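You operate a simulated robot arm through the tools that you are given. There is no shell and no other tool. Be economical: measure what you need, move in short steps, check, and stop when the job is done.

The job below is to be done with a simulated two-armed robot. You get a single attempt, and the scene is never put back.

TASK
On the wall worktop surface, fold the hand towel in half and then in half again.

It is judged by the outcome, as a careful person would: the job done as asked, and still so three seconds after it is handed in. It fails if anything else is knocked over, pushed out of place, dropped, spilled or broken. Flat cloth is picked up by pressing the open fingertips on it (5 to 10 N) and closing them slowly along it; thin cloth reads only 2 to 8 mm in the jaws.

THE ROBOT
Two 7-joint arms with two-finger parallel grippers on one trunk, on a base that drives. Base frame: it is fixed to the floor where the robot stands at the start and does not move with it; the origin is under the middle of the robot, x ahead of it, y to its left, z up. Lengths are in mm, angles in degrees, forces in N, time in s.
The left shoulder is at the start at [70, 187, 1290], the right one opposite. Places, roughly: wall worktop surface [500, -500, 900]. Payload 3.91 kg a hand.
The tool frame of a hand sits at the grasp point between the pads (the TCP): z along the fingers, y along the line on which they close. The tips reach 30 mm beyond it. Largest opening 110 mm; finger width 20, thickness 10; the body of the gripper, 48 by 112 mm, starts 55 mm behind the TCP.
Orientation is that of the tool frame in the base frame, as a unit quaternion [x, y, z, w]. With the fingers straight down and closing along the base's y, the tool's x points along the base's -x, its y along +y and its z along -z.

THE INTERFACE
- The arms move only by the tool send_rows. It takes "left_deltas", "right_deltas" or both (then of equal length, played together; a hand with none holds still); each is a list of rows, each an object of numbers (a shift or turn left out is 0, a gripper value left out holds the last): "ax", "ay", "az": the turn, a rotation vector about the tool's x, y, z in rad; "tx", "ty", "tz": the shift along the tool's x, y, z in cm; "hand": the opening, from 0 (shut) to 1 (fully open). In form: [{"ax": .., "ay": .., "az": .., "tx": .., "ty": .., "tz": .., "hand": ..}, ...]. A call has 1 to 20 rows; each row is the pose to reach, as a shift and turn from the pose commanded when the call began, along the tool's axes at that moment. Rows are played at 5 a second. More than 50 mm and 8.6 degrees between two rows, or a gripper value outside its range, and nothing of the call is played. A pose out of reach is approached as far as the arm can. The call stops where the force on the tool passes 40 N (or 10 N more than at its start, if that is more) or the arm is blocked; 0.2 s more then pass. The fingers move at their own pace (about 72 mm/s each) and stop on an object; they squeeze with about 44 N. The grip force told is the motor's: it shows also when the fingers shut on nothing. Time passes only in rows, and 0.2 s behind the last, so rows that repeat a pose let the fingers close. It gives the time, the measured TCP pose, the force on the tool (base axes), the opening and the grip force at its end, in the units of the frame above (readings bear some noise), with the torque about the TCP (base axes, N m) and any sound that the robot's microphone picked up.
- Cameras (640 x 400 px; columns grow to the right, rows downward): "scene" is now at [130.7, 1.2, 1499.6]; the picture's right is [0.04, -1.00, 0.00], its down [-0.74, -0.03, -0.67] and it looks along [0.67, 0.03, -0.74] (base axes); focal length 254 px, centre (320, 200). "left" rides on the left gripper at [72, -17, -103] in its tool frame; the picture's right is [0.23, 0.97, 0.00], its down [-0.76, 0.18, -0.62] and it looks along [-0.61, 0.14, 0.78] (tool axes); focal length 222 px, centre (320, 200). "right" rides on the right gripper at [72, 17, -103] in its tool frame; the picture's right is [-0.23, 0.97, 0.00], its down [-0.76, -0.18, -0.62] and it looks along [-0.61, -0.14, 0.78] (tool axes); focal length 222 px, centre (320, 200). There is no depth. A picture from a camera that has moved, and an enlarged one, comes with that camera's place and axes in the base frame and with its lens.
- snapshot(camera): a new picture of that camera. The clock stands still meanwhile.
- raise_lower(by): slides the trunk up (or, below 0, down) by that many mm; the arms and the scene camera ride with it, the base frame stays. It gives what a move gives, with no picture.
- base_move(legs): drives the robot by 1 to 6 legs, each [ahead, turn to the left] in mm and degrees, along the robot's own axes; the way and the turn of a leg run together, so that a leg with both is an arc; at most 1500 mm and 180 degrees a leg. The arms and the cameras ride along, it lands a little off, and it stops where it bumps. It gives what a move gives.
- turn_head(pan, tilt): turns the head with the scene camera to pan (to the left, within 86 degrees either way) and tilt (down, from -29 to 69), counted from straight ahead of the robot. It gives what a move gives.
- close_up(camera, box): a new picture of the part [left, top, right, bottom] of that camera's present view, enlarged. The clock stands still meanwhile.
- job_done(): hands the job in; it is judged then, once.

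Go step by step. Nothing tells you exact positions but the pictures and the camera data: compare them with the known pose of the tool, close in by small moves and look again before you grip or let go. The budget is 120 turns and 88 pictures, counting those below and the enlarged ones. Unless the task says otherwise, let go and move clear before handing in, and close with one line.

The tools are called after "Request:" as a command line: name --argument value ..., lists and objects as JSON in quotes. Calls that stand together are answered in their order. send_rows: Moves the arms, as the interface text tells. Its arguments: {"type":"object","properties":{"left_deltas":{"type":"array","items":{"type":"object","properties":{"ax":{"type":"number"},"ay":{"type":"number"},"az":{"type":"number"},"tx":{"type":"number"},"ty":{"type":"number"},"tz":{"type":"number"},"hand":{"type":"number"}}}},"right_deltas":{"type":"array","items":{"type":"object","properties":{"ax":{"type":"number"},"ay":{"type":"number"},"az":{"type":"number"},"tx":{"type":"number"},"ty":{"type":"number"},"tz":{"type":"number"},"hand":{"type":"number"}}}}},"required":[]} The other tools are called the same way: raise_lower (by) slides the trunk up or down; base_move (legs) drives the base; turn_head (pan, tilt) turns the head that bears the scene camera; snapshot (camera) takes a picture; close_up (camera, box) takes an enlarged picture of a part of a camera's view; job_done () hands the job in.

At the start:

```text
time_s: 0.0
left_tcp_pos: [556.1, 306.9, 1096.8]
left_tool_rot: [0.0, 1.0, 0.0, -0.001]
left_force: [0.8, 0.4, -0.6]
left_moment: [-0.01, 0.04, 0.03]
left_finger_gap: 110.2
left_grip_force: 0.2
right_tcp_pos: [514.7, -120.7, 1240.2]
right_tool_rot: [0.0, 1.0, 0.0, 0.0]
right_force: [-0.3, 0.0, 0.8]
right_moment: [0.03, 0.0, 0.02]
right_finger_gap: 110.1
right_grip_force: 0.1
trunk travel left (down, up): [-800.0, 140.0]
robot x, y, heading: [-1.4, -2.1, 0.3]
head pan, tilt: [2.3, 47.7]
```

scene: 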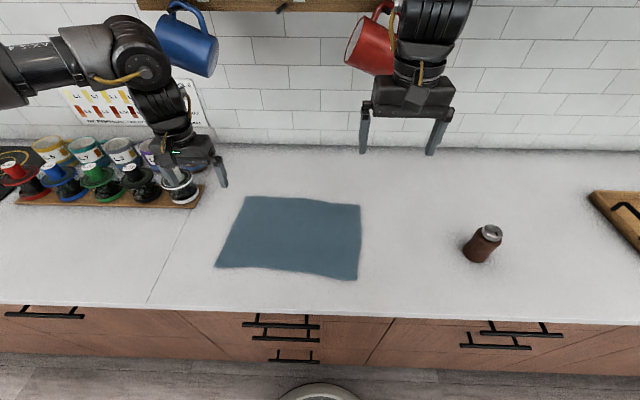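
right: 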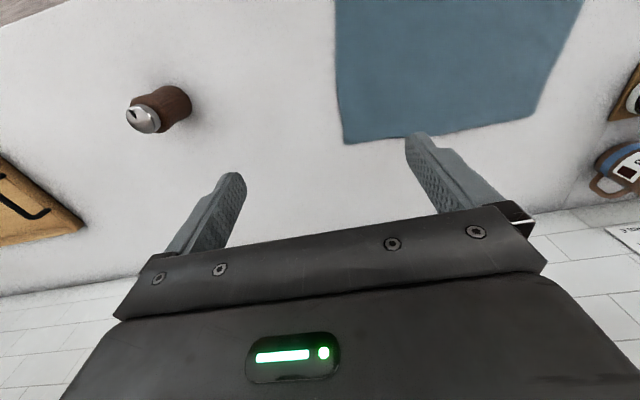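
left: 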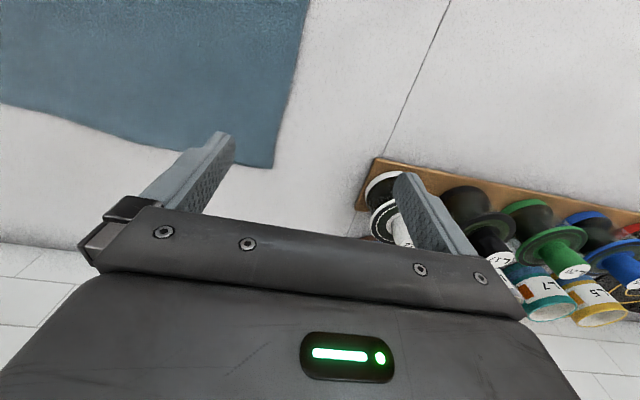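

The towel lies at about x 413–678, y −100–284, with its long side along y. I'll bring both hands above the near corners and look.

Request:
send_rows --left_deltas '[{"tx": 2, "ty": -0.8, "tz": 1.5}, {"tx": 4, "ty": -1.6, "tz": 3}, {"tx": 6, "ty": -2.4, "tz": 4.5}, {"tx": 8, "ty": -3.2, "tz": 6}, {"tx": 9, "ty": -4, "tz": 7.5}, {"tx": 10.1, "ty": -4.2, "tz": 9}, {"tx": 10.1, "ty": -4.2, "tz": 10}, {"tx": 10.1, "ty": -4.2, "tz": 10}]' --right_deltas '[{"tx": 1, "ty": 1, "tz": 4}, {"tx": 2, "ty": 2, "tz": 8}, {"tx": 4, "ty": 3, "tz": 12}, {"tx": 6, "ty": 4, "tz": 16}, {"tx": 7, "ty": 5, "tz": 19}, {"tx": 8, "ty": 6.1, "tz": 22}, {"tx": 8, "ty": 6.1, "tz": 24}, {"tx": 8, "ty": 6.1, "tz": 24}]'

Request:
snapshot --camera "scene"

Request:
snapshot --camera "right"

Request:
snapshot --camera "left"

```text
time_s: 1.8
left_tcp_pos: [452.7, 263.6, 995.1]
left_tool_rot: [0.0, 1.0, -0.001, 0.0]
left_force: [0.1, -0.2, 1.7]
left_moment: [-0.03, 0.04, -0.03]
left_finger_gap: 109.8
left_grip_force: 0.0
right_tcp_pos: [503.5, -67.0, 976.7]
right_tool_rot: [-0.001, 1.0, 0.0, -0.001]
right_force: [0.1, 0.6, -0.7]
right_moment: [-0.03, -0.02, -0.01]
right_finger_gap: 110.1
right_grip_force: 0.1
right hand out of reach, approached as far as the arm can: row 2, 3, 4, 5, 6, 7, 8
trunk travel left (down, up): [-800.0, 140.0]
robot x, y, heading: [-1.4, -3.1, 0.1]
head pan, tilt: [2.3, 47.7]
```

```text
84 pictures are left
camera scene: at [130.7, 1.9, 1499.6], right [0.04, -1.0, 0.0], down [-0.74, -0.03, -0.67], along [0.67, 0.03, -0.74], focal length 254 px, centre (320, 200)
```

scene: 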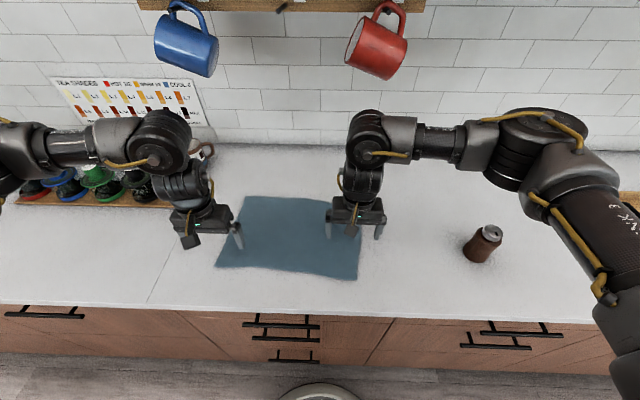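

```text
83 pictures are left
camera right: at [432.4, -50.4, 1079.5], right [0.23, 0.97, 0.0], down [0.76, -0.18, 0.62], along [0.61, -0.14, -0.78], focal length 222 px, centre (320, 200)
```

right: 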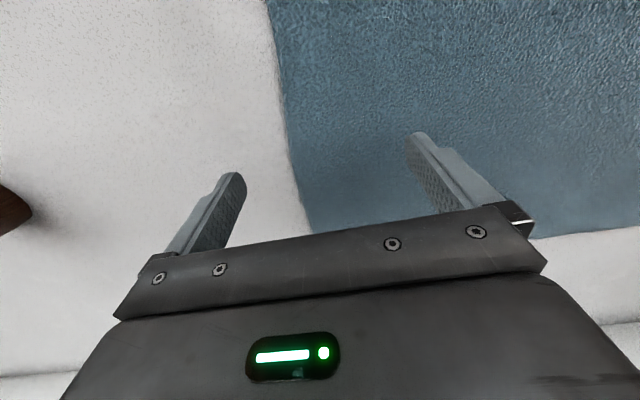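

```text
82 pictures are left
camera left: at [380.4, 246.2, 1098.2], right [-0.23, 0.97, 0.0], down [0.76, 0.18, 0.62], along [0.61, 0.14, -0.78], focal length 222 px, centre (320, 200)
```

left: 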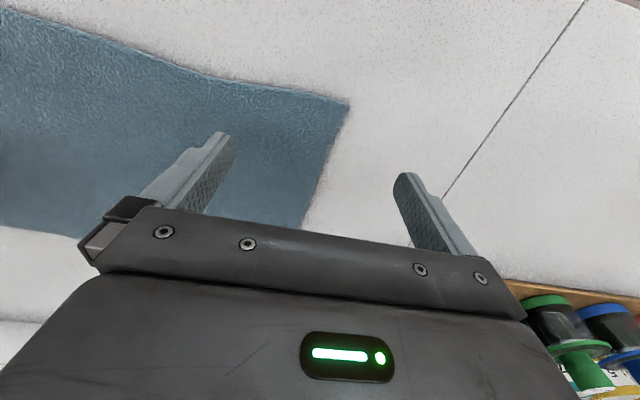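

The right hand can't reach in to the near-right corner from this heading. Turning the robot about 10° left puts the towel straight ahead of it, so I'll do that with the hands clear.

Request:
base_move --legs '[[0, 10]]'

```text
time_s: 2.9
left_tcp_pos: [399.9, 338.8, 997.0]
left_tool_rot: [-0.088, 0.996, 0.0, 0.0]
left_force: [1.0, 0.2, 0.6]
left_moment: [-0.02, -0.02, -0.01]
left_finger_gap: 109.8
left_grip_force: 0.1
right_tcp_pos: [506.4, 21.8, 976.8]
right_tool_rot: [-0.088, 0.996, 0.0, 0.0]
right_force: [-0.2, 0.4, 0.1]
right_moment: [-0.07, 0.03, -0.02]
right_finger_gap: 109.9
right_grip_force: 0.1
trunk travel left (down, up): [-800.0, 140.0]
robot x, y, heading: [2.0, -2.1, 9.9]
head pan, tilt: [2.3, 47.7]
```

The base turned 9.9°. I'm moving both hands over the near-edge grasp points, aligned with the towel and partly closed.

Request:
send_rows --left_deltas '[{"tx": -0.5, "ty": -1.8, "tz": 0, "az": 0.05, "hand": 0.4}, {"tx": -1, "ty": -3.6, "az": 0.1}, {"tx": -1.5, "ty": -5.4, "az": 0.15}, {"tx": -2, "ty": -7.2, "az": 0.2}, {"tx": -2.61, "ty": -9.4, "tz": 1, "az": 0.237}, {"tx": -2.61, "ty": -9.4, "tz": 2, "az": 0.237}, {"tx": -2.61, "ty": -9.4, "tz": 2, "az": 0.237}]' --right_deltas '[{"tx": 1.8, "ty": -1.1, "tz": 0, "az": 0.05, "hand": 0.4}, {"tx": 3.6, "ty": -2.2, "az": 0.1}, {"tx": 5.4, "ty": -3.3, "az": 0.15}, {"tx": 7.2, "ty": -4.4, "az": 0.2}, {"tx": 9.05, "ty": -5.6, "az": 0.237}, {"tx": 9.05, "ty": -5.6, "az": 0.237}, {"tx": 9.05, "ty": -5.6, "az": 0.237}]'

Request:
snapshot --camera "right"

Request:
snapshot --camera "left"

Request:
snapshot --camera "scene"

```text
time_s: 4.1
left_tcp_pos: [434.7, 259.3, 993.8]
left_tool_rot: [0.021, 1.0, 0.0, 0.001]
left_force: [0.9, -0.3, -0.2]
left_moment: [0.02, 0.01, -0.02]
left_finger_gap: 43.8
left_grip_force: 0.1
right_tcp_pos: [541.7, -54.5, 944.1]
right_tool_rot: [0.017, 1.0, 0.01, 0.003]
right_force: [-6.2, -1.0, 24.1]
right_moment: [-0.45, 0.17, -0.12]
right_finger_gap: 43.7
right_grip_force: 0.1
right hand out of reach, approached as far as the arm can: row 1, 2, 3, 4, 5
trunk travel left (down, up): [-800.0, 140.0]
robot x, y, heading: [-1.1, -0.8, 10.0]
head pan, tilt: [2.3, 47.7]
stopped in row 5 (right hand): the force on the tool passed its limit (the readings are from after the stop); the commanded pose is now the measured one
```

```text
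81 pictures are left
camera right: at [470.4, -37.5, 1046.3], right [0.26, 0.97, 0.02], down [0.75, -0.21, 0.62], along [0.61, -0.15, -0.78], focal length 222 px, centre (320, 200)
```

right: 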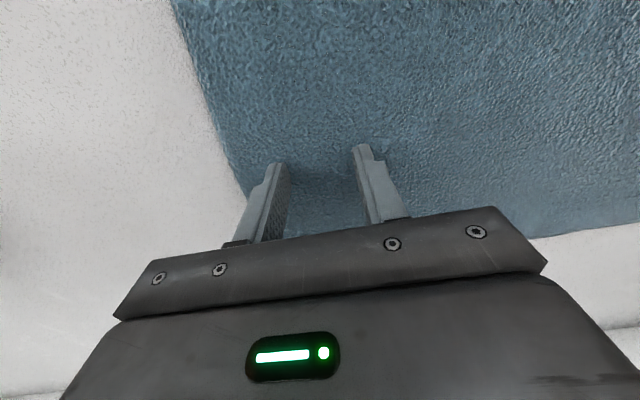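

```text
80 pictures are left
camera left: at [362.0, 245.0, 1095.5], right [-0.18, 0.98, 0.0], down [0.77, 0.14, 0.62], along [0.61, 0.12, -0.78], focal length 222 px, centre (320, 200)
```

left: 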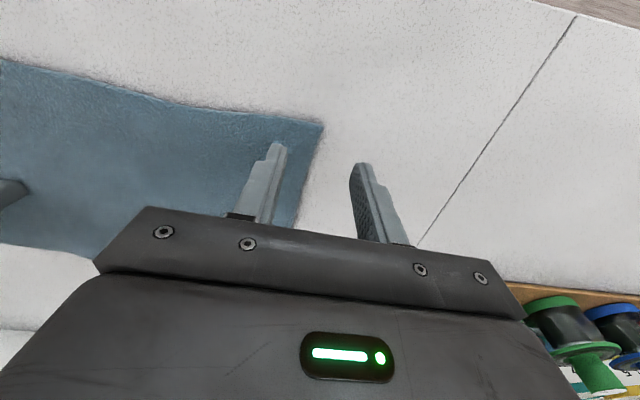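

```text
79 pictures are left
camera scene: at [125.4, 22.6, 1500.2], right [0.21, -0.98, 0.0], down [-0.72, -0.16, -0.67], along [0.66, 0.15, -0.74], focal length 254 px, centre (320, 200)
```

scene: 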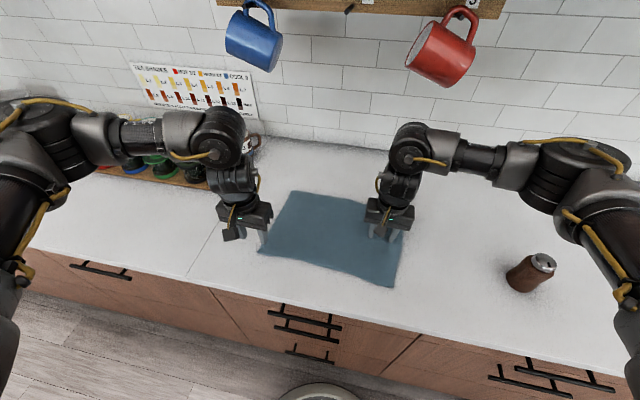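

The right arm seems stuck at a joint limit and has just touched the table, with no harm done. I'll lift it, swing it outward to its own side, and then approach from there.

Request:
send_rows --right_deltas '[{"tz": -2}, {"tz": -5}, {"tz": -8, "ty": -2}, {"tz": -8, "ty": -6}, {"tz": -8, "ty": -10}, {"tz": -8, "ty": -14}, {"tz": -8, "ty": -17}, {"tz": -8, "ty": -17}]'

```text
time_s: 5.9
left_tcp_pos: [437.4, 260.5, 991.4]
left_tool_rot: [0.023, 1.0, 0.0, -0.001]
left_force: [-1.3, 0.0, 0.7]
left_moment: [-0.01, 0.0, -0.01]
left_finger_gap: 43.9
left_grip_force: 0.1
right_tcp_pos: [536.4, -224.7, 1018.7]
right_tool_rot: [0.016, 1.0, 0.007, 0.001]
right_force: [0.0, -1.0, -0.7]
right_moment: [-0.02, -0.03, 0.0]
right_finger_gap: 44.1
right_grip_force: 0.1
right hand out of reach, approached as far as the arm can: row 1, 2, 3, 4
trunk travel left (down, up): [-800.0, 140.0]
robot x, y, heading: [-2.9, -4.1, 10.1]
head pan, tilt: [2.3, 47.7]
```

The right arm is free again. I'll bring it nearer first, then inward.

Request:
send_rows --right_deltas '[{"tx": 3}, {"tx": 6}, {"tx": 9}, {"tx": 11}, {"tx": 11}]'

Request:
send_rows --right_deltas '[{"ty": 3}, {"ty": 6}, {"ty": 9}, {"ty": 12}, {"ty": 15}, {"ty": 17.5}, {"ty": 17.5}]'

```text
time_s: 7.1
left_tcp_pos: [438.3, 260.6, 991.6]
left_tool_rot: [0.022, 1.0, -0.001, 0.0]
left_force: [0.1, 0.2, 0.1]
left_moment: [0.01, -0.02, 0.04]
left_finger_gap: 44.1
left_grip_force: 0.0
right_tcp_pos: [473.6, -262.8, 1011.2]
right_tool_rot: [0.016, 1.0, 0.007, 0.0]
right_force: [0.4, 0.3, -0.4]
right_moment: [0.04, 0.03, -0.01]
right_finger_gap: 44.1
right_grip_force: 0.1
right hand out of reach, approached as far as the arm can: row 2, 3, 4, 5
trunk travel left (down, up): [-800.0, 140.0]
robot x, y, heading: [3.3, -2.0, 10.2]
head pan, tilt: [2.3, 47.7]
```

```text
time_s: 8.7
left_tcp_pos: [436.3, 259.5, 992.7]
left_tool_rot: [0.021, 1.0, 0.0, -0.001]
left_force: [0.9, -0.4, 0.5]
left_moment: [0.0, 0.0, -0.02]
left_finger_gap: 44.0
left_grip_force: 0.0
right_tcp_pos: [549.9, -110.7, 994.0]
right_tool_rot: [0.016, 1.0, 0.009, 0.0]
right_force: [-0.6, -0.7, -0.5]
right_moment: [0.01, 0.02, -0.02]
right_finger_gap: 43.9
right_grip_force: 0.1
right hand out of reach, approached as far as the arm can: row 1, 2, 3, 4, 5, 6, 7
trunk travel left (down, up): [-800.0, 140.0]
robot x, y, heading: [-4.9, 1.1, 10.3]
head pan, tilt: [2.3, 47.7]
```

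The right arm is being asked to fold up too much for these poses. I'll raise the trunk to put more distance between shoulder and table, then try again.

Request:
raise_lower --by 130

Request:
send_rows --right_deltas '[{"tx": 2, "tz": 3, "ty": 1}, {"tx": 4, "tz": 6, "ty": 2}, {"tx": 6, "tz": 9, "ty": 3}, {"tx": 9, "tz": 12, "ty": 4}, {"tx": 12, "tz": 13, "ty": 6}, {"tx": 12, "tz": 13, "ty": 6}]'

```text
time_s: 10.2
left_tcp_pos: [437.8, 260.8, 1122.4]
left_tool_rot: [0.021, 1.0, 0.0, 0.0]
left_force: [0.7, -0.5, 0.5]
left_moment: [-0.03, -0.02, 0.01]
left_finger_gap: 44.1
left_grip_force: 0.0
right_tcp_pos: [549.3, -110.1, 1123.8]
right_tool_rot: [0.015, 1.0, 0.008, 0.0]
right_force: [-0.1, 0.0, -1.0]
right_moment: [-0.01, 0.01, 0.03]
right_finger_gap: 44.0
right_grip_force: 0.1
trunk travel left (down, up): [-930.0, 10.0]
robot x, y, heading: [-0.9, -1.3, 10.3]
head pan, tilt: [2.3, 47.7]
```

```text
time_s: 11.6
left_tcp_pos: [436.4, 260.9, 1122.2]
left_tool_rot: [0.022, 1.0, -0.001, 0.001]
left_force: [-0.1, 0.7, 0.0]
left_moment: [0.01, 0.0, -0.01]
left_finger_gap: 43.8
left_grip_force: 0.1
right_tcp_pos: [475.3, -48.5, 962.1]
right_tool_rot: [0.015, 1.0, 0.009, 0.001]
right_force: [0.1, -0.8, -0.2]
right_moment: [-0.03, 0.02, -0.02]
right_finger_gap: 44.0
right_grip_force: 0.0
right hand out of reach, approached as far as the arm can: row 1, 2, 3, 4, 5, 6
trunk travel left (down, up): [-930.0, 10.0]
robot x, y, heading: [2.7, -2.0, 10.3]
head pan, tilt: [2.3, 47.7]
```

That helped. The wrist yaw may be the remaining limit, so I'll turn the right tool back toward the robot's heading and go on closer.

Request:
send_rows --right_deltas '[{"tz": -3, "az": -0.06}, {"tz": -3, "az": -0.12}, {"tz": -3, "az": -0.18}, {"tz": -3, "az": -0.24}, {"tz": -3, "az": -0.3}, {"tz": -3, "tx": 2, "az": -0.3}, {"tz": -2, "tx": 4.2, "az": -0.3}, {"tz": 0, "tx": 4.5, "az": -0.3}, {"tz": 0, "tx": 4.5, "az": -0.3}]'

```text
time_s: 13.6
left_tcp_pos: [437.3, 260.4, 1120.7]
left_tool_rot: [0.022, 1.0, 0.0, -0.001]
left_force: [-0.2, -0.8, 0.0]
left_moment: [-0.01, 0.0, -0.03]
left_finger_gap: 44.2
left_grip_force: 0.0
right_tcp_pos: [431.5, -48.1, 960.3]
right_tool_rot: [-0.134, 0.991, 0.009, 0.001]
right_force: [0.3, -0.3, -0.9]
right_moment: [0.0, 0.02, -0.02]
right_finger_gap: 44.0
right_grip_force: 0.0
right hand out of reach, approached as far as the arm can: row 1
trunk travel left (down, up): [-930.0, 10.0]
robot x, y, heading: [-1.4, -1.8, 10.3]
head pan, tilt: [2.3, 47.7]
```

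Yaw was the limit; the right hand now reaches (431, −48). I'm lowering the left hand and checking both.

Request:
send_rows --left_deltas '[{"tz": 4}, {"tz": 8}, {"tz": 12}, {"tz": 16, "ty": -0.6}, {"tz": 16, "ty": -0.6}]'

Request:
snapshot --camera "right"

Request:
snapshot --camera "left"

```text
time_s: 14.8
left_tcp_pos: [438.4, 254.4, 958.2]
left_tool_rot: [0.022, 1.0, 0.0, 0.0]
left_force: [-0.3, -0.5, 0.4]
left_moment: [0.0, 0.0, -0.01]
left_finger_gap: 44.0
left_grip_force: 0.0
right_tcp_pos: [429.9, -48.5, 961.3]
right_tool_rot: [-0.134, 0.991, 0.008, 0.002]
right_force: [-0.3, 1.1, 0.2]
right_moment: [-0.01, 0.0, -0.01]
right_finger_gap: 44.0
right_grip_force: 0.2
trunk travel left (down, up): [-930.0, 10.0]
robot x, y, heading: [-1.3, 2.0, 10.1]
head pan, tilt: [2.3, 47.7]
```

```text
78 pictures are left
camera right: at [357.0, -53.9, 1064.0], right [-0.04, 1.0, 0.02], down [0.78, 0.02, 0.62], along [0.62, 0.04, -0.78], focal length 222 px, centre (320, 200)
```

right: 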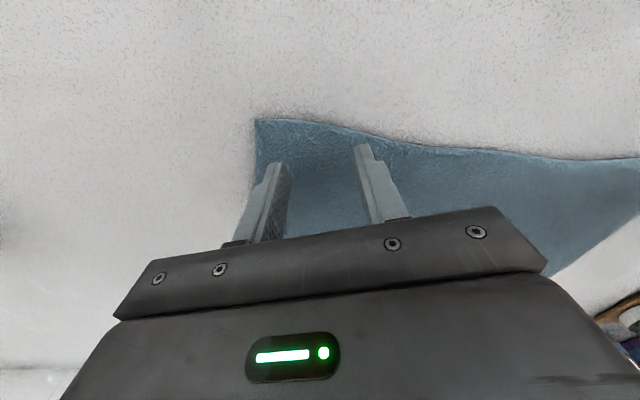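

```text
77 pictures are left
camera left: at [365.2, 240.0, 1061.7], right [-0.18, 0.98, 0.0], down [0.77, 0.14, 0.62], along [0.61, 0.11, -0.78], focal length 222 px, centre (320, 200)
```

left: 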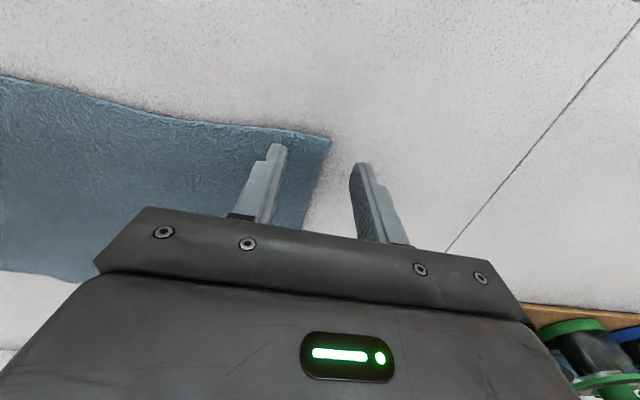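

The left hand should sit about 28 mm further in, and the right a little closer to its corner. I'll adjust, then lower toward contact.

Request:
send_rows --left_deltas '[{"ty": -1.5}, {"ty": -2.85}, {"ty": -2.85, "tz": 0.6}, {"ty": -2.85, "tz": 1.2}, {"ty": -2.85, "tz": 1.2}]' --right_deltas '[{"tx": 0.4, "ty": -0.3}, {"tx": 0.8, "ty": -0.7}, {"tx": 0.8, "ty": -0.7, "tz": 0.8}, {"tx": 0.8, "ty": -0.7, "tz": 1.5}, {"tx": 0.8, "ty": -0.7, "tz": 1.5}]'

Request:
send_rows --left_deltas '[{"tz": 0.3}, {"tz": 0.6}, {"tz": 0.6}]' --right_deltas '[{"tz": 0.3}, {"tz": 0.6}, {"tz": 0.6}]'

```text
time_s: 16.0
left_tcp_pos: [436.4, 225.2, 948.4]
left_tool_rot: [0.022, 1.0, 0.0, 0.001]
left_force: [0.4, 0.8, 0.2]
left_moment: [0.01, -0.01, 0.0]
left_finger_gap: 43.9
left_grip_force: 0.0
right_tcp_pos: [423.8, -58.9, 945.8]
right_tool_rot: [-0.134, 0.991, 0.008, 0.001]
right_force: [0.0, 0.2, 0.6]
right_moment: [0.0, -0.04, -0.01]
right_finger_gap: 43.8
right_grip_force: 0.1
trunk travel left (down, up): [-930.0, 10.0]
robot x, y, heading: [-1.5, -0.8, 10.2]
head pan, tilt: [2.3, 47.7]
```

```text
time_s: 16.8
left_tcp_pos: [433.1, 225.3, 945.5]
left_tool_rot: [0.022, 1.0, 0.0, 0.002]
left_force: [0.2, -0.2, -0.3]
left_moment: [-0.03, 0.0, 0.03]
left_finger_gap: 44.2
left_grip_force: 0.0
right_tcp_pos: [424.4, -57.6, 942.4]
right_tool_rot: [-0.133, 0.991, 0.009, 0.006]
right_force: [5.4, -1.5, 39.8]
right_moment: [-0.85, -0.41, 0.1]
right_finger_gap: 44.4
right_grip_force: 0.2
trunk travel left (down, up): [-930.0, 10.0]
robot x, y, heading: [1.0, -3.8, 10.2]
head pan, tilt: [2.3, 47.7]
```

Right is pressing too hard and left isn't touching yet, so I'll fine-tune both.

Request:
send_rows --left_deltas '[{"tz": 0.1}, {"tz": 0.2}, {"tz": 0.2}]' --right_deltas '[{"tz": -0.15}, {"tz": -0.25}, {"tz": -0.25}]'

```text
time_s: 17.6
left_tcp_pos: [435.3, 226.5, 942.9]
left_tool_rot: [0.022, 1.0, 0.0, 0.002]
left_force: [0.9, -0.9, 10.8]
left_moment: [-0.04, -0.03, -0.01]
left_finger_gap: 43.9
left_grip_force: 0.1
right_tcp_pos: [422.5, -58.4, 942.7]
right_tool_rot: [-0.134, 0.991, 0.008, 0.002]
right_force: [7.9, 2.2, 32.4]
right_moment: [-0.6, -0.5, 0.16]
right_finger_gap: 43.9
right_grip_force: 0.1
trunk travel left (down, up): [-930.0, 10.0]
robot x, y, heading: [2.8, -1.7, 10.6]
head pan, tilt: [2.3, 47.7]
```

Request:
send_rows --right_deltas '[{"tz": -0.1}, {"tz": -0.2}, {"tz": -0.2}]'

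```text
time_s: 18.4
left_tcp_pos: [434.0, 226.8, 943.2]
left_tool_rot: [0.022, 1.0, 0.0, 0.002]
left_force: [1.4, 0.6, 16.9]
left_moment: [0.06, -0.08, 0.01]
left_finger_gap: 43.8
left_grip_force: 0.2
right_tcp_pos: [421.7, -59.2, 942.8]
right_tool_rot: [-0.134, 0.991, 0.007, 0.001]
right_force: [1.8, 1.5, 12.7]
right_moment: [-0.18, -0.18, 0.03]
right_finger_gap: 43.8
right_grip_force: 0.1
trunk travel left (down, up): [-930.0, 10.0]
robot x, y, heading: [0.9, -0.8, 10.1]
head pan, tilt: [2.3, 47.7]
```

Both hands press lightly, 13–17 N. I'll ease off slightly and close the fingers slowly.

Request:
send_rows --left_deltas '[{"tz": -0.06, "hand": 0.36}, {"tz": -0.06, "hand": 0.32}, {"tz": -0.06, "hand": 0.28}, {"tz": -0.06, "hand": 0.24}, {"tz": -0.06, "hand": 0.2}, {"tz": -0.06, "hand": 0.16}, {"tz": -0.06, "hand": 0.12}, {"tz": -0.06, "hand": 0.08}, {"tz": -0.06, "hand": 0.04}, {"tz": -0.06, "hand": 0}, {"tz": -0.06, "hand": 0}, {"tz": -0.06, "hand": 0}]' --right_deltas '[{"tz": -0.03, "hand": 0.36}, {"tz": -0.03, "hand": 0.32}, {"tz": -0.03, "hand": 0.28}, {"tz": -0.03, "hand": 0.24}, {"tz": -0.03, "hand": 0.2}, {"tz": -0.03, "hand": 0.16}, {"tz": -0.03, "hand": 0.12}, {"tz": -0.03, "hand": 0.08}, {"tz": -0.03, "hand": 0.04}, {"tz": -0.03, "hand": 0}, {"tz": -0.03, "hand": 0}, {"tz": -0.03, "hand": 0}]'

Request:
snapshot --camera "right"

Request:
snapshot --camera "left"

```text
time_s: 21.0
left_tcp_pos: [434.2, 227.0, 943.2]
left_tool_rot: [0.022, 1.0, 0.0, 0.001]
left_force: [0.9, -0.1, 5.9]
left_moment: [0.02, 0.02, -0.02]
left_finger_gap: 0.3
left_grip_force: 37.9
right_tcp_pos: [423.1, -57.7, 944.5]
right_tool_rot: [-0.135, 0.991, 0.008, 0.001]
right_force: [-0.6, -0.5, 5.1]
right_moment: [-0.01, -0.01, -0.01]
right_finger_gap: 0.0
right_grip_force: 38.0
trunk travel left (down, up): [-930.0, 10.0]
robot x, y, heading: [0.4, 0.0, 10.3]
head pan, tilt: [2.3, 47.7]
```

```text
76 pictures are left
camera right: at [349.9, -63.7, 1047.1], right [-0.04, 1.0, 0.02], down [0.78, 0.02, 0.62], along [0.62, 0.04, -0.78], focal length 222 px, centre (320, 200)
```

right: 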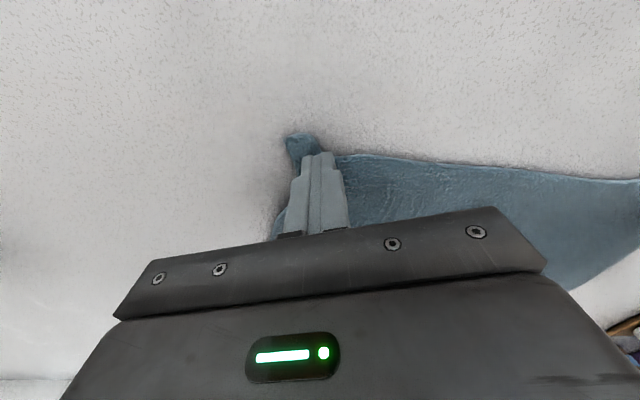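

```text
75 pictures are left
camera left: at [361.1, 211.9, 1045.8], right [-0.18, 0.98, 0.0], down [0.77, 0.14, 0.62], along [0.61, 0.11, -0.78], focal length 222 px, centre (320, 200)
```

left: 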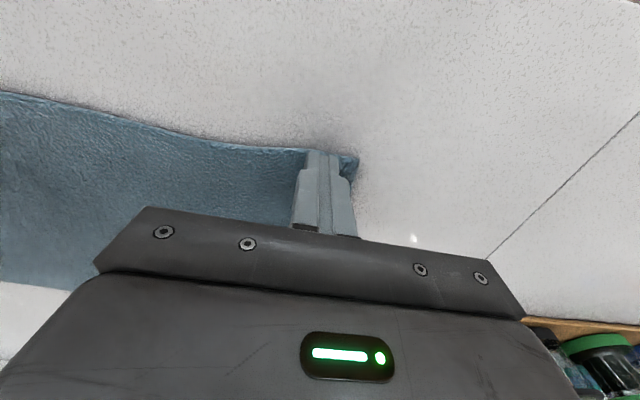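

Both gaps read near zero, so the cloth may have slipped out. I'll lift a little and look.

Request:
send_rows --left_deltas '[{"tz": -1.5}, {"tz": -3}, {"tz": -3}]' --right_deltas '[{"tz": -1.5}, {"tz": -3}, {"tz": -3}]'

Request:
snapshot --camera "right"

Request:
snapshot --camera "left"

```text
time_s: 21.8
left_tcp_pos: [434.2, 226.5, 972.9]
left_tool_rot: [0.022, 1.0, 0.0, 0.001]
left_force: [-0.8, -0.4, 0.3]
left_moment: [-0.02, 0.04, -0.03]
left_finger_gap: 0.2
left_grip_force: 37.8
right_tcp_pos: [424.2, -58.0, 974.6]
right_tool_rot: [-0.134, 0.991, 0.008, 0.002]
right_force: [0.4, 0.3, -0.2]
right_moment: [0.01, 0.01, 0.02]
right_finger_gap: 0.2
right_grip_force: 37.9
trunk travel left (down, up): [-930.0, 10.0]
robot x, y, heading: [-0.4, 2.9, 10.4]
head pan, tilt: [2.3, 47.7]
```

```text
74 pictures are left
camera right: at [351.1, -63.4, 1077.4], right [-0.04, 1.0, 0.02], down [0.78, 0.02, 0.62], along [0.62, 0.04, -0.78], focal length 222 px, centre (320, 200)
```

right: 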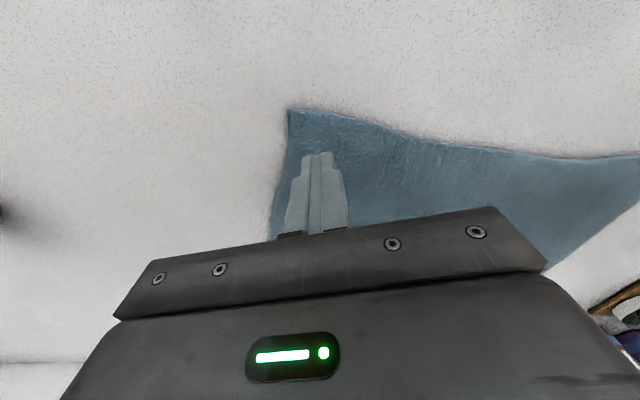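

```text
73 pictures are left
camera left: at [361.6, 211.6, 1075.9], right [-0.18, 0.98, 0.0], down [0.77, 0.14, 0.62], along [0.61, 0.11, -0.78], focal length 222 px, centre (320, 200)
```

left: 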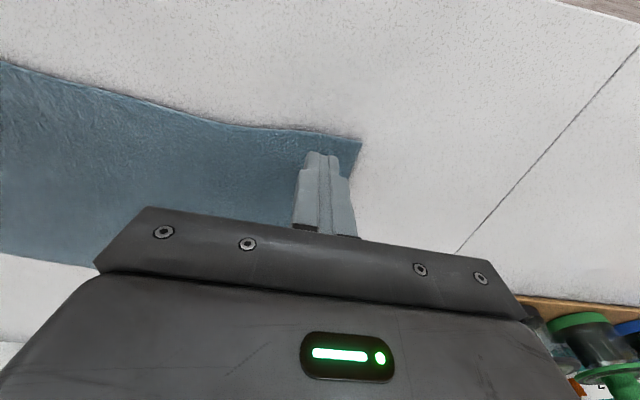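

Not gripped: the outer fingers were at or off the cloth's side edges. I'll move both further in, press again at about 10 N and close more slowly.

Request:
send_rows --left_deltas '[{"hand": 0.4}, {"ty": -1.5}, {"ty": -1.5, "tz": 1.5}, {"ty": -1.5, "tz": 2.5}, {"ty": -1.5, "tz": 2.9}, {"ty": -1.5, "tz": 3.05}, {"ty": -1.5, "tz": 3.05}]' --right_deltas '[{"hand": 0.4}, {"tx": -0.5, "ty": 1.85}, {"tx": -0.5, "ty": 1.85, "tz": 1.5}, {"tx": -0.5, "ty": 1.85, "tz": 2.5}, {"tx": -0.5, "ty": 1.85, "tz": 2.9}, {"tx": -0.5, "ty": 1.85, "tz": 3.05}, {"tx": -0.5, "ty": 1.85, "tz": 3.05}]'

```text
time_s: 23.4
left_tcp_pos: [435.0, 210.2, 943.3]
left_tool_rot: [0.022, 1.0, -0.001, 0.0]
left_force: [1.3, 1.4, 11.3]
left_moment: [0.14, -0.12, -0.07]
left_finger_gap: 44.1
left_grip_force: 0.1
right_tcp_pos: [423.8, -39.5, 945.1]
right_tool_rot: [-0.133, 0.991, 0.009, 0.001]
right_force: [0.9, -1.4, 2.7]
right_moment: [-0.1, 0.01, 0.03]
right_finger_gap: 44.1
right_grip_force: 0.2
trunk travel left (down, up): [-930.0, 10.0]
robot x, y, heading: [-1.5, -2.2, 10.5]
head pan, tilt: [2.3, 47.7]
```

Request:
send_rows --right_deltas '[{"ax": 0.018, "tz": 0.0}, {"ax": 0.018, "tz": 0.08}, {"ax": 0.018, "tz": 0.08}]'

```text
time_s: 24.2
left_tcp_pos: [434.5, 209.6, 942.9]
left_tool_rot: [0.022, 1.0, 0.0, 0.001]
left_force: [2.8, -1.8, 13.5]
left_moment: [0.15, -0.18, -0.04]
left_finger_gap: 43.8
left_grip_force: 0.1
right_tcp_pos: [423.3, -38.6, 945.5]
right_tool_rot: [-0.134, 0.991, -0.001, 0.004]
right_force: [-1.5, 0.8, 4.4]
right_moment: [-0.02, 0.04, -0.02]
right_finger_gap: 43.6
right_grip_force: 0.0
trunk travel left (down, up): [-930.0, 10.0]
robot x, y, heading: [-4.6, -0.7, 10.1]
head pan, tilt: [2.3, 47.7]
```

Right needs a touch more pressure; then I'll close both very slowly.

Request:
send_rows --left_deltas '[{"hand": 0.4}, {"hand": 0.38}, {"hand": 0.36}, {"hand": 0.34}, {"hand": 0.32}, {"hand": 0.3}, {"hand": 0.28}, {"hand": 0.26}, {"hand": 0.24}, {"hand": 0.22}, {"hand": 0.2}, {"hand": 0.18}, {"hand": 0.16}, {"hand": 0.14}, {"hand": 0.12}, {"hand": 0.1}, {"hand": 0.08}, {"hand": 0.06}, {"hand": 0.04}, {"hand": 0.02}]' --right_deltas '[{"tz": 0.06, "hand": 0.4}, {"tz": 0.06, "hand": 0.38}, {"tz": 0.06, "hand": 0.36}, {"tz": 0.06, "hand": 0.34}, {"tz": 0.06, "hand": 0.32}, {"tz": 0.06, "hand": 0.3}, {"tz": 0.06, "hand": 0.28}, {"tz": 0.06, "hand": 0.26}, {"tz": 0.06, "hand": 0.24}, {"tz": 0.06, "hand": 0.22}, {"tz": 0.06, "hand": 0.2}, {"tz": 0.06, "hand": 0.18}, {"tz": 0.06, "hand": 0.16}, {"tz": 0.06, "hand": 0.14}, {"tz": 0.06, "hand": 0.12}, {"tz": 0.06, "hand": 0.1}, {"tz": 0.06, "hand": 0.08}, {"tz": 0.06, "hand": 0.06}, {"tz": 0.06, "hand": 0.04}, {"tz": 0.06, "hand": 0.02}]'

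Request:
send_rows --left_deltas '[{"hand": 0}, {"hand": 0}]' --right_deltas '[{"hand": 0}, {"hand": 0}]'

Request:
snapshot --camera "right"

Request:
snapshot --camera "left"

```text
time_s: 28.4
left_tcp_pos: [432.8, 211.6, 944.6]
left_tool_rot: [0.021, 1.0, -0.001, 0.002]
left_force: [-0.5, -0.1, 10.4]
left_moment: [-0.05, -0.07, -0.02]
left_finger_gap: 3.2
left_grip_force: 0.5
right_tcp_pos: [422.7, -37.3, 944.0]
right_tool_rot: [-0.134, 0.991, -0.001, 0.005]
right_force: [-0.1, 7.3, 28.3]
right_moment: [0.42, 0.01, -0.02]
right_finger_gap: 8.6
right_grip_force: 44.1
trunk travel left (down, up): [-930.0, 10.0]
robot x, y, heading: [2.7, -2.5, 10.3]
head pan, tilt: [2.3, 47.7]
```

```text
time_s: 29.0
left_tcp_pos: [433.1, 210.7, 943.4]
left_tool_rot: [0.022, 1.0, -0.001, 0.002]
left_force: [0.2, 0.3, 11.5]
left_moment: [0.02, -0.05, 0.04]
left_finger_gap: 0.0
left_grip_force: 37.1
right_tcp_pos: [422.3, -37.4, 944.7]
right_tool_rot: [-0.134, 0.991, -0.001, 0.005]
right_force: [-0.2, 9.6, 32.3]
right_moment: [0.44, -0.01, -0.01]
right_finger_gap: 8.7
right_grip_force: 44.6
trunk travel left (down, up): [-930.0, 10.0]
robot x, y, heading: [1.3, 0.5, 10.3]
head pan, tilt: [2.3, 47.7]
```

```text
72 pictures are left
camera right: at [348.5, -41.3, 1046.9], right [-0.04, 1.0, 0.0], down [0.78, 0.03, 0.63], along [0.63, 0.02, -0.78], focal length 222 px, centre (320, 200)
```

right: 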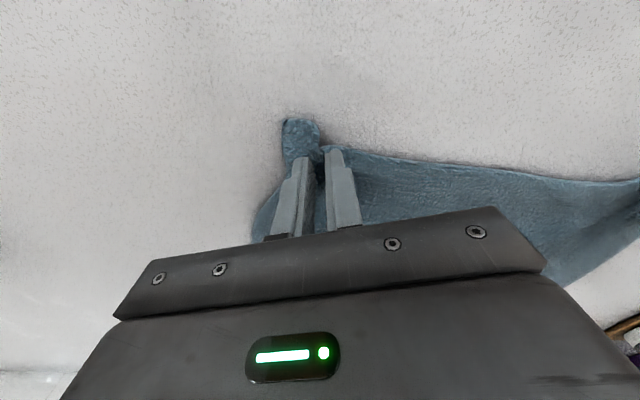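

```text
71 pictures are left
camera left: at [358.8, 197.0, 1045.9], right [-0.18, 0.98, 0.0], down [0.77, 0.15, 0.63], along [0.62, 0.11, -0.78], focal length 222 px, centre (320, 200)
```

left: 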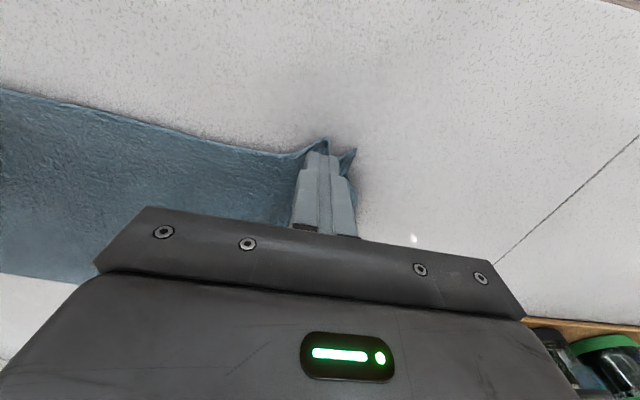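

The right hand has the cloth (8.7 mm); the left slipped past the edge. I'll ease the right's pressure and re-grasp on the left further in.

Request:
send_rows --left_deltas '[{"tz": -1.5}, {"tz": -2.5, "hand": 0.4}, {"tz": -2.5, "hand": 0.4, "ty": -1}, {"tz": -2.5, "ty": -2.3}, {"tz": -1.5, "ty": -2.3}, {"tz": -0.4, "ty": -2.3}, {"tz": 0, "ty": -2.3}, {"tz": 0, "ty": -2.3}]' --right_deltas '[{"tz": -0.15}, {"tz": -0.25}, {"tz": -0.25}, {"tz": -0.25}, {"tz": -0.25}, {"tz": -0.25}, {"tz": -0.25}, {"tz": -0.25}]'

Request:
snapshot --camera "left"

```text
time_s: 30.8
left_tcp_pos: [432.7, 185.7, 944.4]
left_tool_rot: [0.022, 1.0, 0.0, 0.001]
left_force: [0.0, 0.7, 6.8]
left_moment: [0.07, 0.02, -0.01]
left_finger_gap: 44.1
left_grip_force: 0.1
right_tcp_pos: [423.9, -37.9, 946.0]
right_tool_rot: [-0.134, 0.991, -0.001, 0.004]
right_force: [1.0, 2.2, 22.0]
right_moment: [0.21, 0.0, -0.01]
right_finger_gap: 7.5
right_grip_force: 43.7
trunk travel left (down, up): [-930.0, 10.0]
robot x, y, heading: [0.3, 0.1, 10.1]
head pan, tilt: [2.3, 47.7]
```

```text
70 pictures are left
camera left: at [358.9, 172.7, 1046.0], right [-0.18, 0.98, 0.0], down [0.77, 0.14, 0.63], along [0.61, 0.11, -0.78], focal length 222 px, centre (320, 200)
```

left: 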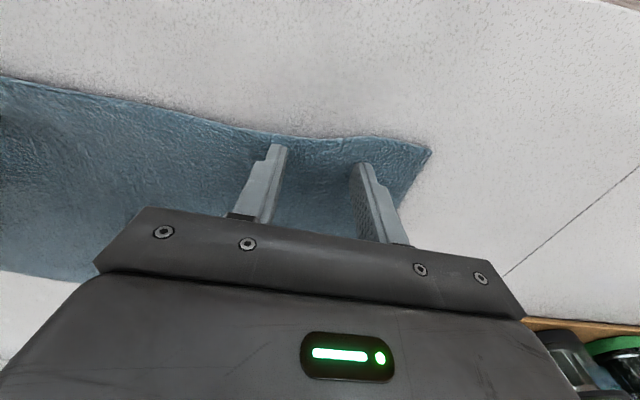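

Both left fingers are on the cloth. I'm closing slowly.

Request:
send_rows --left_deltas '[{"tz": 0.07, "hand": 0.4}, {"tz": 0.07, "hand": 0.38}, {"tz": 0.07, "hand": 0.36}, {"tz": 0.07, "hand": 0.34}, {"tz": 0.07, "hand": 0.32}, {"tz": 0.07, "hand": 0.3}, {"tz": 0.07, "hand": 0.28}, {"tz": 0.07, "hand": 0.26}, {"tz": 0.07, "hand": 0.24}, {"tz": 0.07, "hand": 0.22}, {"tz": 0.07, "hand": 0.2}, {"tz": 0.07, "hand": 0.18}, {"tz": 0.07, "hand": 0.16}, {"tz": 0.07, "hand": 0.13}, {"tz": 0.07, "hand": 0.1}, {"tz": 0.07, "hand": 0.07}, {"tz": 0.07, "hand": 0.04}, {"tz": 0.07, "hand": 0.0}, {"tz": 0.07, "hand": 0.0}, {"tz": 0.07, "hand": 0.0}]'

Request:
snapshot --camera "left"

```text
time_s: 35.0
left_tcp_pos: [431.1, 188.0, 943.0]
left_tool_rot: [0.021, 1.0, 0.0, 0.001]
left_force: [-0.2, -1.6, 27.2]
left_moment: [-0.02, -0.09, -0.04]
left_finger_gap: 0.3
left_grip_force: 38.2
right_tcp_pos: [421.6, -38.4, 944.9]
right_tool_rot: [-0.134, 0.991, -0.001, 0.004]
right_force: [5.5, 3.5, 20.5]
right_moment: [0.24, -0.17, -0.07]
right_finger_gap: 7.2
right_grip_force: 43.7
trunk travel left (down, up): [-930.0, 10.0]
robot x, y, heading: [-2.4, 0.8, 10.0]
head pan, tilt: [2.3, 47.7]
```

```text
69 pictures are left
camera left: at [358.1, 172.9, 1045.2], right [-0.18, 0.98, 0.0], down [0.77, 0.14, 0.63], along [0.62, 0.12, -0.78], focal length 222 px, centre (320, 200)
```

left: 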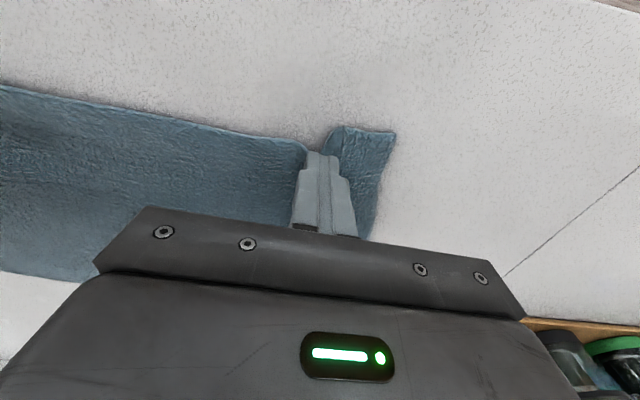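

Request:
send_rows --left_deltas '[{"tz": -1}, {"tz": -2}, {"tz": -3}]'

Request:
snapshot --camera "left"

```text
time_s: 35.8
left_tcp_pos: [430.7, 188.7, 972.7]
left_tool_rot: [0.022, 1.0, 0.0, 0.0]
left_force: [-0.3, 0.5, -0.5]
left_moment: [0.01, -0.06, -0.01]
left_finger_gap: 0.0
left_grip_force: 37.5
right_tcp_pos: [423.7, -39.5, 946.8]
right_tool_rot: [-0.136, 0.991, -0.002, 0.004]
right_force: [0.2, 0.2, 30.0]
right_moment: [0.21, 0.03, -0.01]
right_finger_gap: 7.0
right_grip_force: 44.3
trunk travel left (down, up): [-930.0, 10.0]
robot x, y, heading: [3.8, -1.1, 10.2]
head pan, tilt: [2.3, 47.7]
```

```text
68 pictures are left
camera left: at [357.4, 172.7, 1073.9], right [-0.18, 0.98, 0.0], down [0.77, 0.14, 0.62], along [0.61, 0.12, -0.78], focal length 222 px, centre (320, 200)
```

left: 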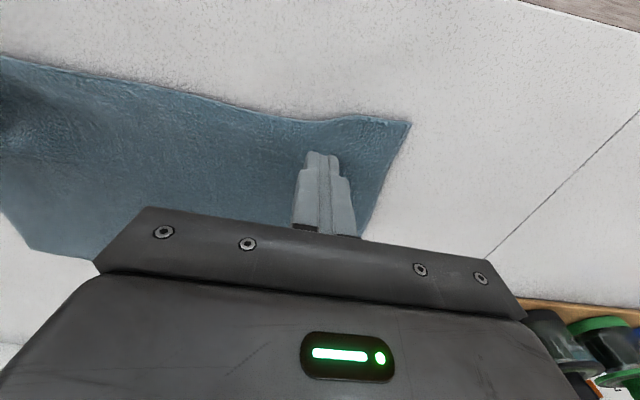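

Missed again on the left. I'll retry with a wider opening and a spot slightly nearer the edge, so that a real ridge forms.

Request:
send_rows --left_deltas '[{"hand": 0.6}, {"hand": 0.6, "tx": 0.6, "ty": -0.3}, {"tx": 0.6, "ty": -0.3, "tz": 1.5}, {"tx": 0.6, "ty": -0.3, "tz": 2.5}, {"tx": 0.6, "ty": -0.3, "tz": 2.85}, {"tx": 0.6, "ty": -0.3, "tz": 2.93}, {"tx": 0.6, "ty": -0.3, "tz": 2.93}]'

```text
time_s: 37.4
left_tcp_pos: [425.6, 185.1, 945.2]
left_tool_rot: [0.022, 1.0, 0.0, 0.002]
left_force: [0.9, 1.6, 6.7]
left_moment: [0.03, 0.01, 0.0]
left_finger_gap: 65.8
left_grip_force: 0.0
right_tcp_pos: [422.2, -39.0, 945.4]
right_tool_rot: [-0.134, 0.991, -0.002, 0.003]
right_force: [-0.4, 1.1, 26.0]
right_moment: [0.17, 0.03, -0.01]
right_finger_gap: 7.0
right_grip_force: 44.1
trunk travel left (down, up): [-930.0, 10.0]
robot x, y, heading: [-1.2, -1.5, 10.3]
head pan, tilt: [2.3, 47.7]
```

Request:
send_rows --left_deltas '[{"tz": 0.03, "hand": 0.57}, {"tz": 0.03, "hand": 0.54}, {"tz": 0.03, "hand": 0.51}, {"tz": 0.03, "hand": 0.48}, {"tz": 0.03, "hand": 0.45}, {"tz": 0.03, "hand": 0.42}, {"tz": 0.03, "hand": 0.39}, {"tz": 0.03, "hand": 0.36}, {"tz": 0.03, "hand": 0.33}, {"tz": 0.03, "hand": 0.3}, {"tz": 0.03, "hand": 0.27}, {"tz": 0.03, "hand": 0.24}, {"tz": 0.03, "hand": 0.21}]'

Request:
snapshot --camera "left"

```text
time_s: 40.2
left_tcp_pos: [425.8, 184.8, 943.3]
left_tool_rot: [0.021, 1.0, 0.001, 0.002]
left_force: [0.2, -4.3, 13.8]
left_moment: [-0.09, -0.04, 0.05]
left_finger_gap: 23.3
left_grip_force: 0.2
right_tcp_pos: [421.3, -39.5, 946.1]
right_tool_rot: [-0.134, 0.991, 0.0, 0.005]
right_force: [0.8, 2.9, 22.7]
right_moment: [0.25, -0.07, -0.02]
right_finger_gap: 7.2
right_grip_force: 44.1
trunk travel left (down, up): [-930.0, 10.0]
robot x, y, heading: [-5.2, -5.1, 9.9]
head pan, tilt: [2.3, 47.7]
```

```text
67 pictures are left
camera left: at [352.2, 169.8, 1045.5], right [-0.18, 0.98, 0.0], down [0.77, 0.14, 0.63], along [0.61, 0.11, -0.78], focal length 222 px, centre (320, 200)
```

left: 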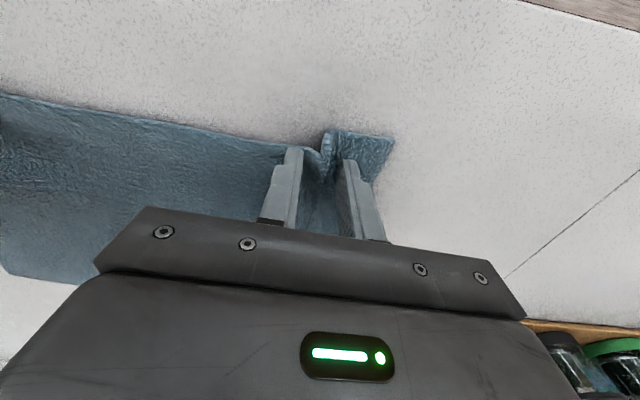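

A proper ridge now stands between the left fingers, so I'll finish closing.

Request:
send_rows --left_deltas '[{"hand": 0.18}, {"hand": 0.15}, {"hand": 0.12}, {"hand": 0.09}, {"hand": 0.06}, {"hand": 0.03}, {"hand": 0}, {"hand": 0}, {"hand": 0}]'

```text
time_s: 42.2
left_tcp_pos: [426.4, 183.9, 944.4]
left_tool_rot: [0.022, 1.0, 0.0, 0.002]
left_force: [-0.5, -17.4, 12.6]
left_moment: [-0.47, 0.07, 0.03]
left_finger_gap: 5.6
left_grip_force: 44.1
right_tcp_pos: [423.1, -41.1, 944.8]
right_tool_rot: [-0.133, 0.991, 0.0, 0.005]
right_force: [1.1, 9.4, 20.2]
right_moment: [0.47, -0.02, -0.01]
right_finger_gap: 7.8
right_grip_force: 44.1
trunk travel left (down, up): [-930.0, 10.0]
robot x, y, heading: [1.4, 2.6, 10.0]
head pan, tilt: [2.3, 47.7]
```

Both hands hold the cloth (5.6 and 7.8 mm). I'll relax the tension between them, lift 5 cm and look.

Request:
send_rows --left_deltas '[{"tz": -1, "ty": -0.4}, {"tz": -2.5, "ty": -0.6}, {"tz": -4, "ty": -0.6}, {"tz": -5, "ty": -0.6}, {"tz": -5, "ty": -0.6}]' --right_deltas '[{"tz": -1, "ty": 0.3}, {"tz": -2.5, "ty": 0.4}, {"tz": -4, "ty": 0.4}, {"tz": -5, "ty": 0.4}, {"tz": -5, "ty": 0.4}]'

Request:
snapshot --camera "scene"

```text
time_s: 43.4
left_tcp_pos: [428.0, 178.3, 991.7]
left_tool_rot: [0.021, 1.0, 0.0, 0.0]
left_force: [0.1, -5.1, -1.0]
left_moment: [-0.1, 0.01, 0.0]
left_finger_gap: 4.8
left_grip_force: 44.2
right_tcp_pos: [428.5, -35.2, 989.5]
right_tool_rot: [-0.135, 0.991, 0.0, 0.003]
right_force: [-0.2, 5.3, 0.3]
right_moment: [0.17, 0.0, 0.02]
right_finger_gap: 3.8
right_grip_force: 43.9
right hand out of reach, approached as far as the arm can: row 4, 5
trunk travel left (down, up): [-930.0, 10.0]
robot x, y, heading: [-2.2, -2.0, 10.4]
head pan, tilt: [2.3, 47.7]
```

```text
66 pictures are left
camera scene: at [128.1, 23.9, 1629.6], right [0.22, -0.98, 0.0], down [-0.72, -0.16, -0.67], along [0.66, 0.14, -0.74], focal length 254 px, centre (320, 200)
```

scene: 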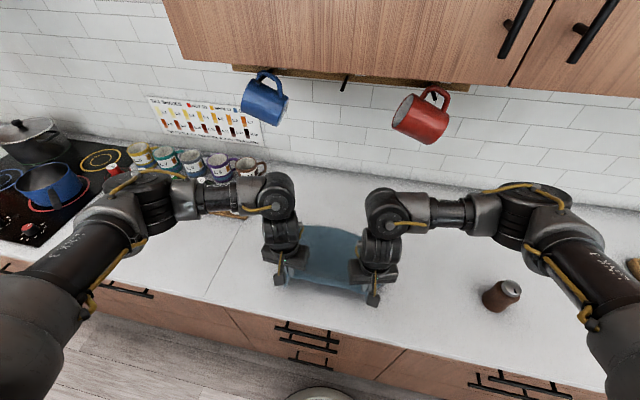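

Both corners are up cleanly. Because the fingers stay pointing down, I'll do the fold by hanging: lift the towel until it hangs, lay the lower half forward, then bring the held edge back over it. First the lift.

Request:
send_rows --left_deltas '[{"tx": -1.2, "ty": 0.05, "tz": -2}, {"tx": -2.4, "ty": 0.1, "tz": -4}, {"tx": -3.6, "ty": 0.16, "tz": -6}, {"tx": -5, "ty": 0.22, "tz": -8}, {"tx": -6.2, "ty": 0.27, "tz": -10}, {"tx": -7.4, "ty": 0.33, "tz": -12}, {"tx": -8.6, "ty": 0.38, "tz": -14}, {"tx": -9.8, "ty": 0.43, "tz": -16}, {"tx": -10.5, "ty": 0.46, "tz": -17}, {"tx": -10.5, "ty": 0.46, "tz": -17}]' --right_deltas '[{"tx": -1.16, "ty": -0.32, "tz": -2}, {"tx": -2.3, "ty": -0.64, "tz": -4}, {"tx": -3.5, "ty": -0.96, "tz": -6}, {"tx": -4.8, "ty": -1.33, "tz": -8}, {"tx": -6, "ty": -1.65, "tz": -10}, {"tx": -7.1, "ty": -1.97, "tz": -12}, {"tx": -8.3, "ty": -2.3, "tz": -14}, {"tx": -9.4, "ty": -2.6, "tz": -16}, {"tx": -10.1, "ty": -2.8, "tz": -17}, {"tx": -10.1, "ty": -2.8, "tz": -17}]'

Request:
snapshot --camera "scene"

Request:
snapshot --camera "left"

```text
time_s: 45.6
left_tcp_pos: [532.7, 179.3, 1161.4]
left_tool_rot: [0.022, 1.0, 0.0, 0.0]
left_force: [0.6, -4.8, 0.4]
left_moment: [-0.08, 0.03, 0.0]
left_finger_gap: 4.8
left_grip_force: 44.2
right_tcp_pos: [532.5, -33.8, 1160.9]
right_tool_rot: [-0.133, 0.991, -0.001, 0.003]
right_force: [0.4, 5.4, 0.4]
right_moment: [0.18, -0.02, 0.04]
right_finger_gap: 4.0
right_grip_force: 43.9
trunk travel left (down, up): [-930.0, 10.0]
robot x, y, heading: [0.4, -0.9, 10.4]
head pan, tilt: [2.3, 47.7]
```

```text
65 pictures are left
camera scene: at [128.6, 24.0, 1629.6], right [0.22, -0.98, 0.0], down [-0.72, -0.16, -0.67], along [0.66, 0.14, -0.74], focal length 254 px, centre (320, 200)
```

scene: 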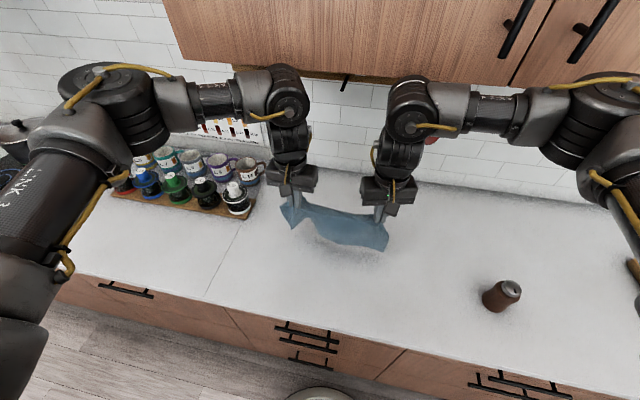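

```text
64 pictures are left
camera left: at [459.3, 164.4, 1264.0], right [-0.18, 0.98, 0.0], down [0.77, 0.14, 0.62], along [0.61, 0.11, -0.78], focal length 222 px, centre (320, 200)
```

left: 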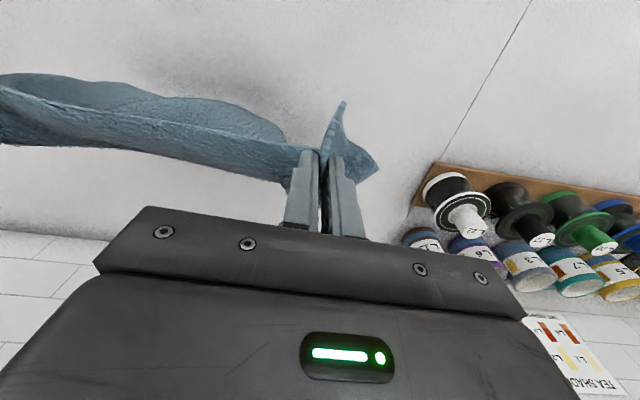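

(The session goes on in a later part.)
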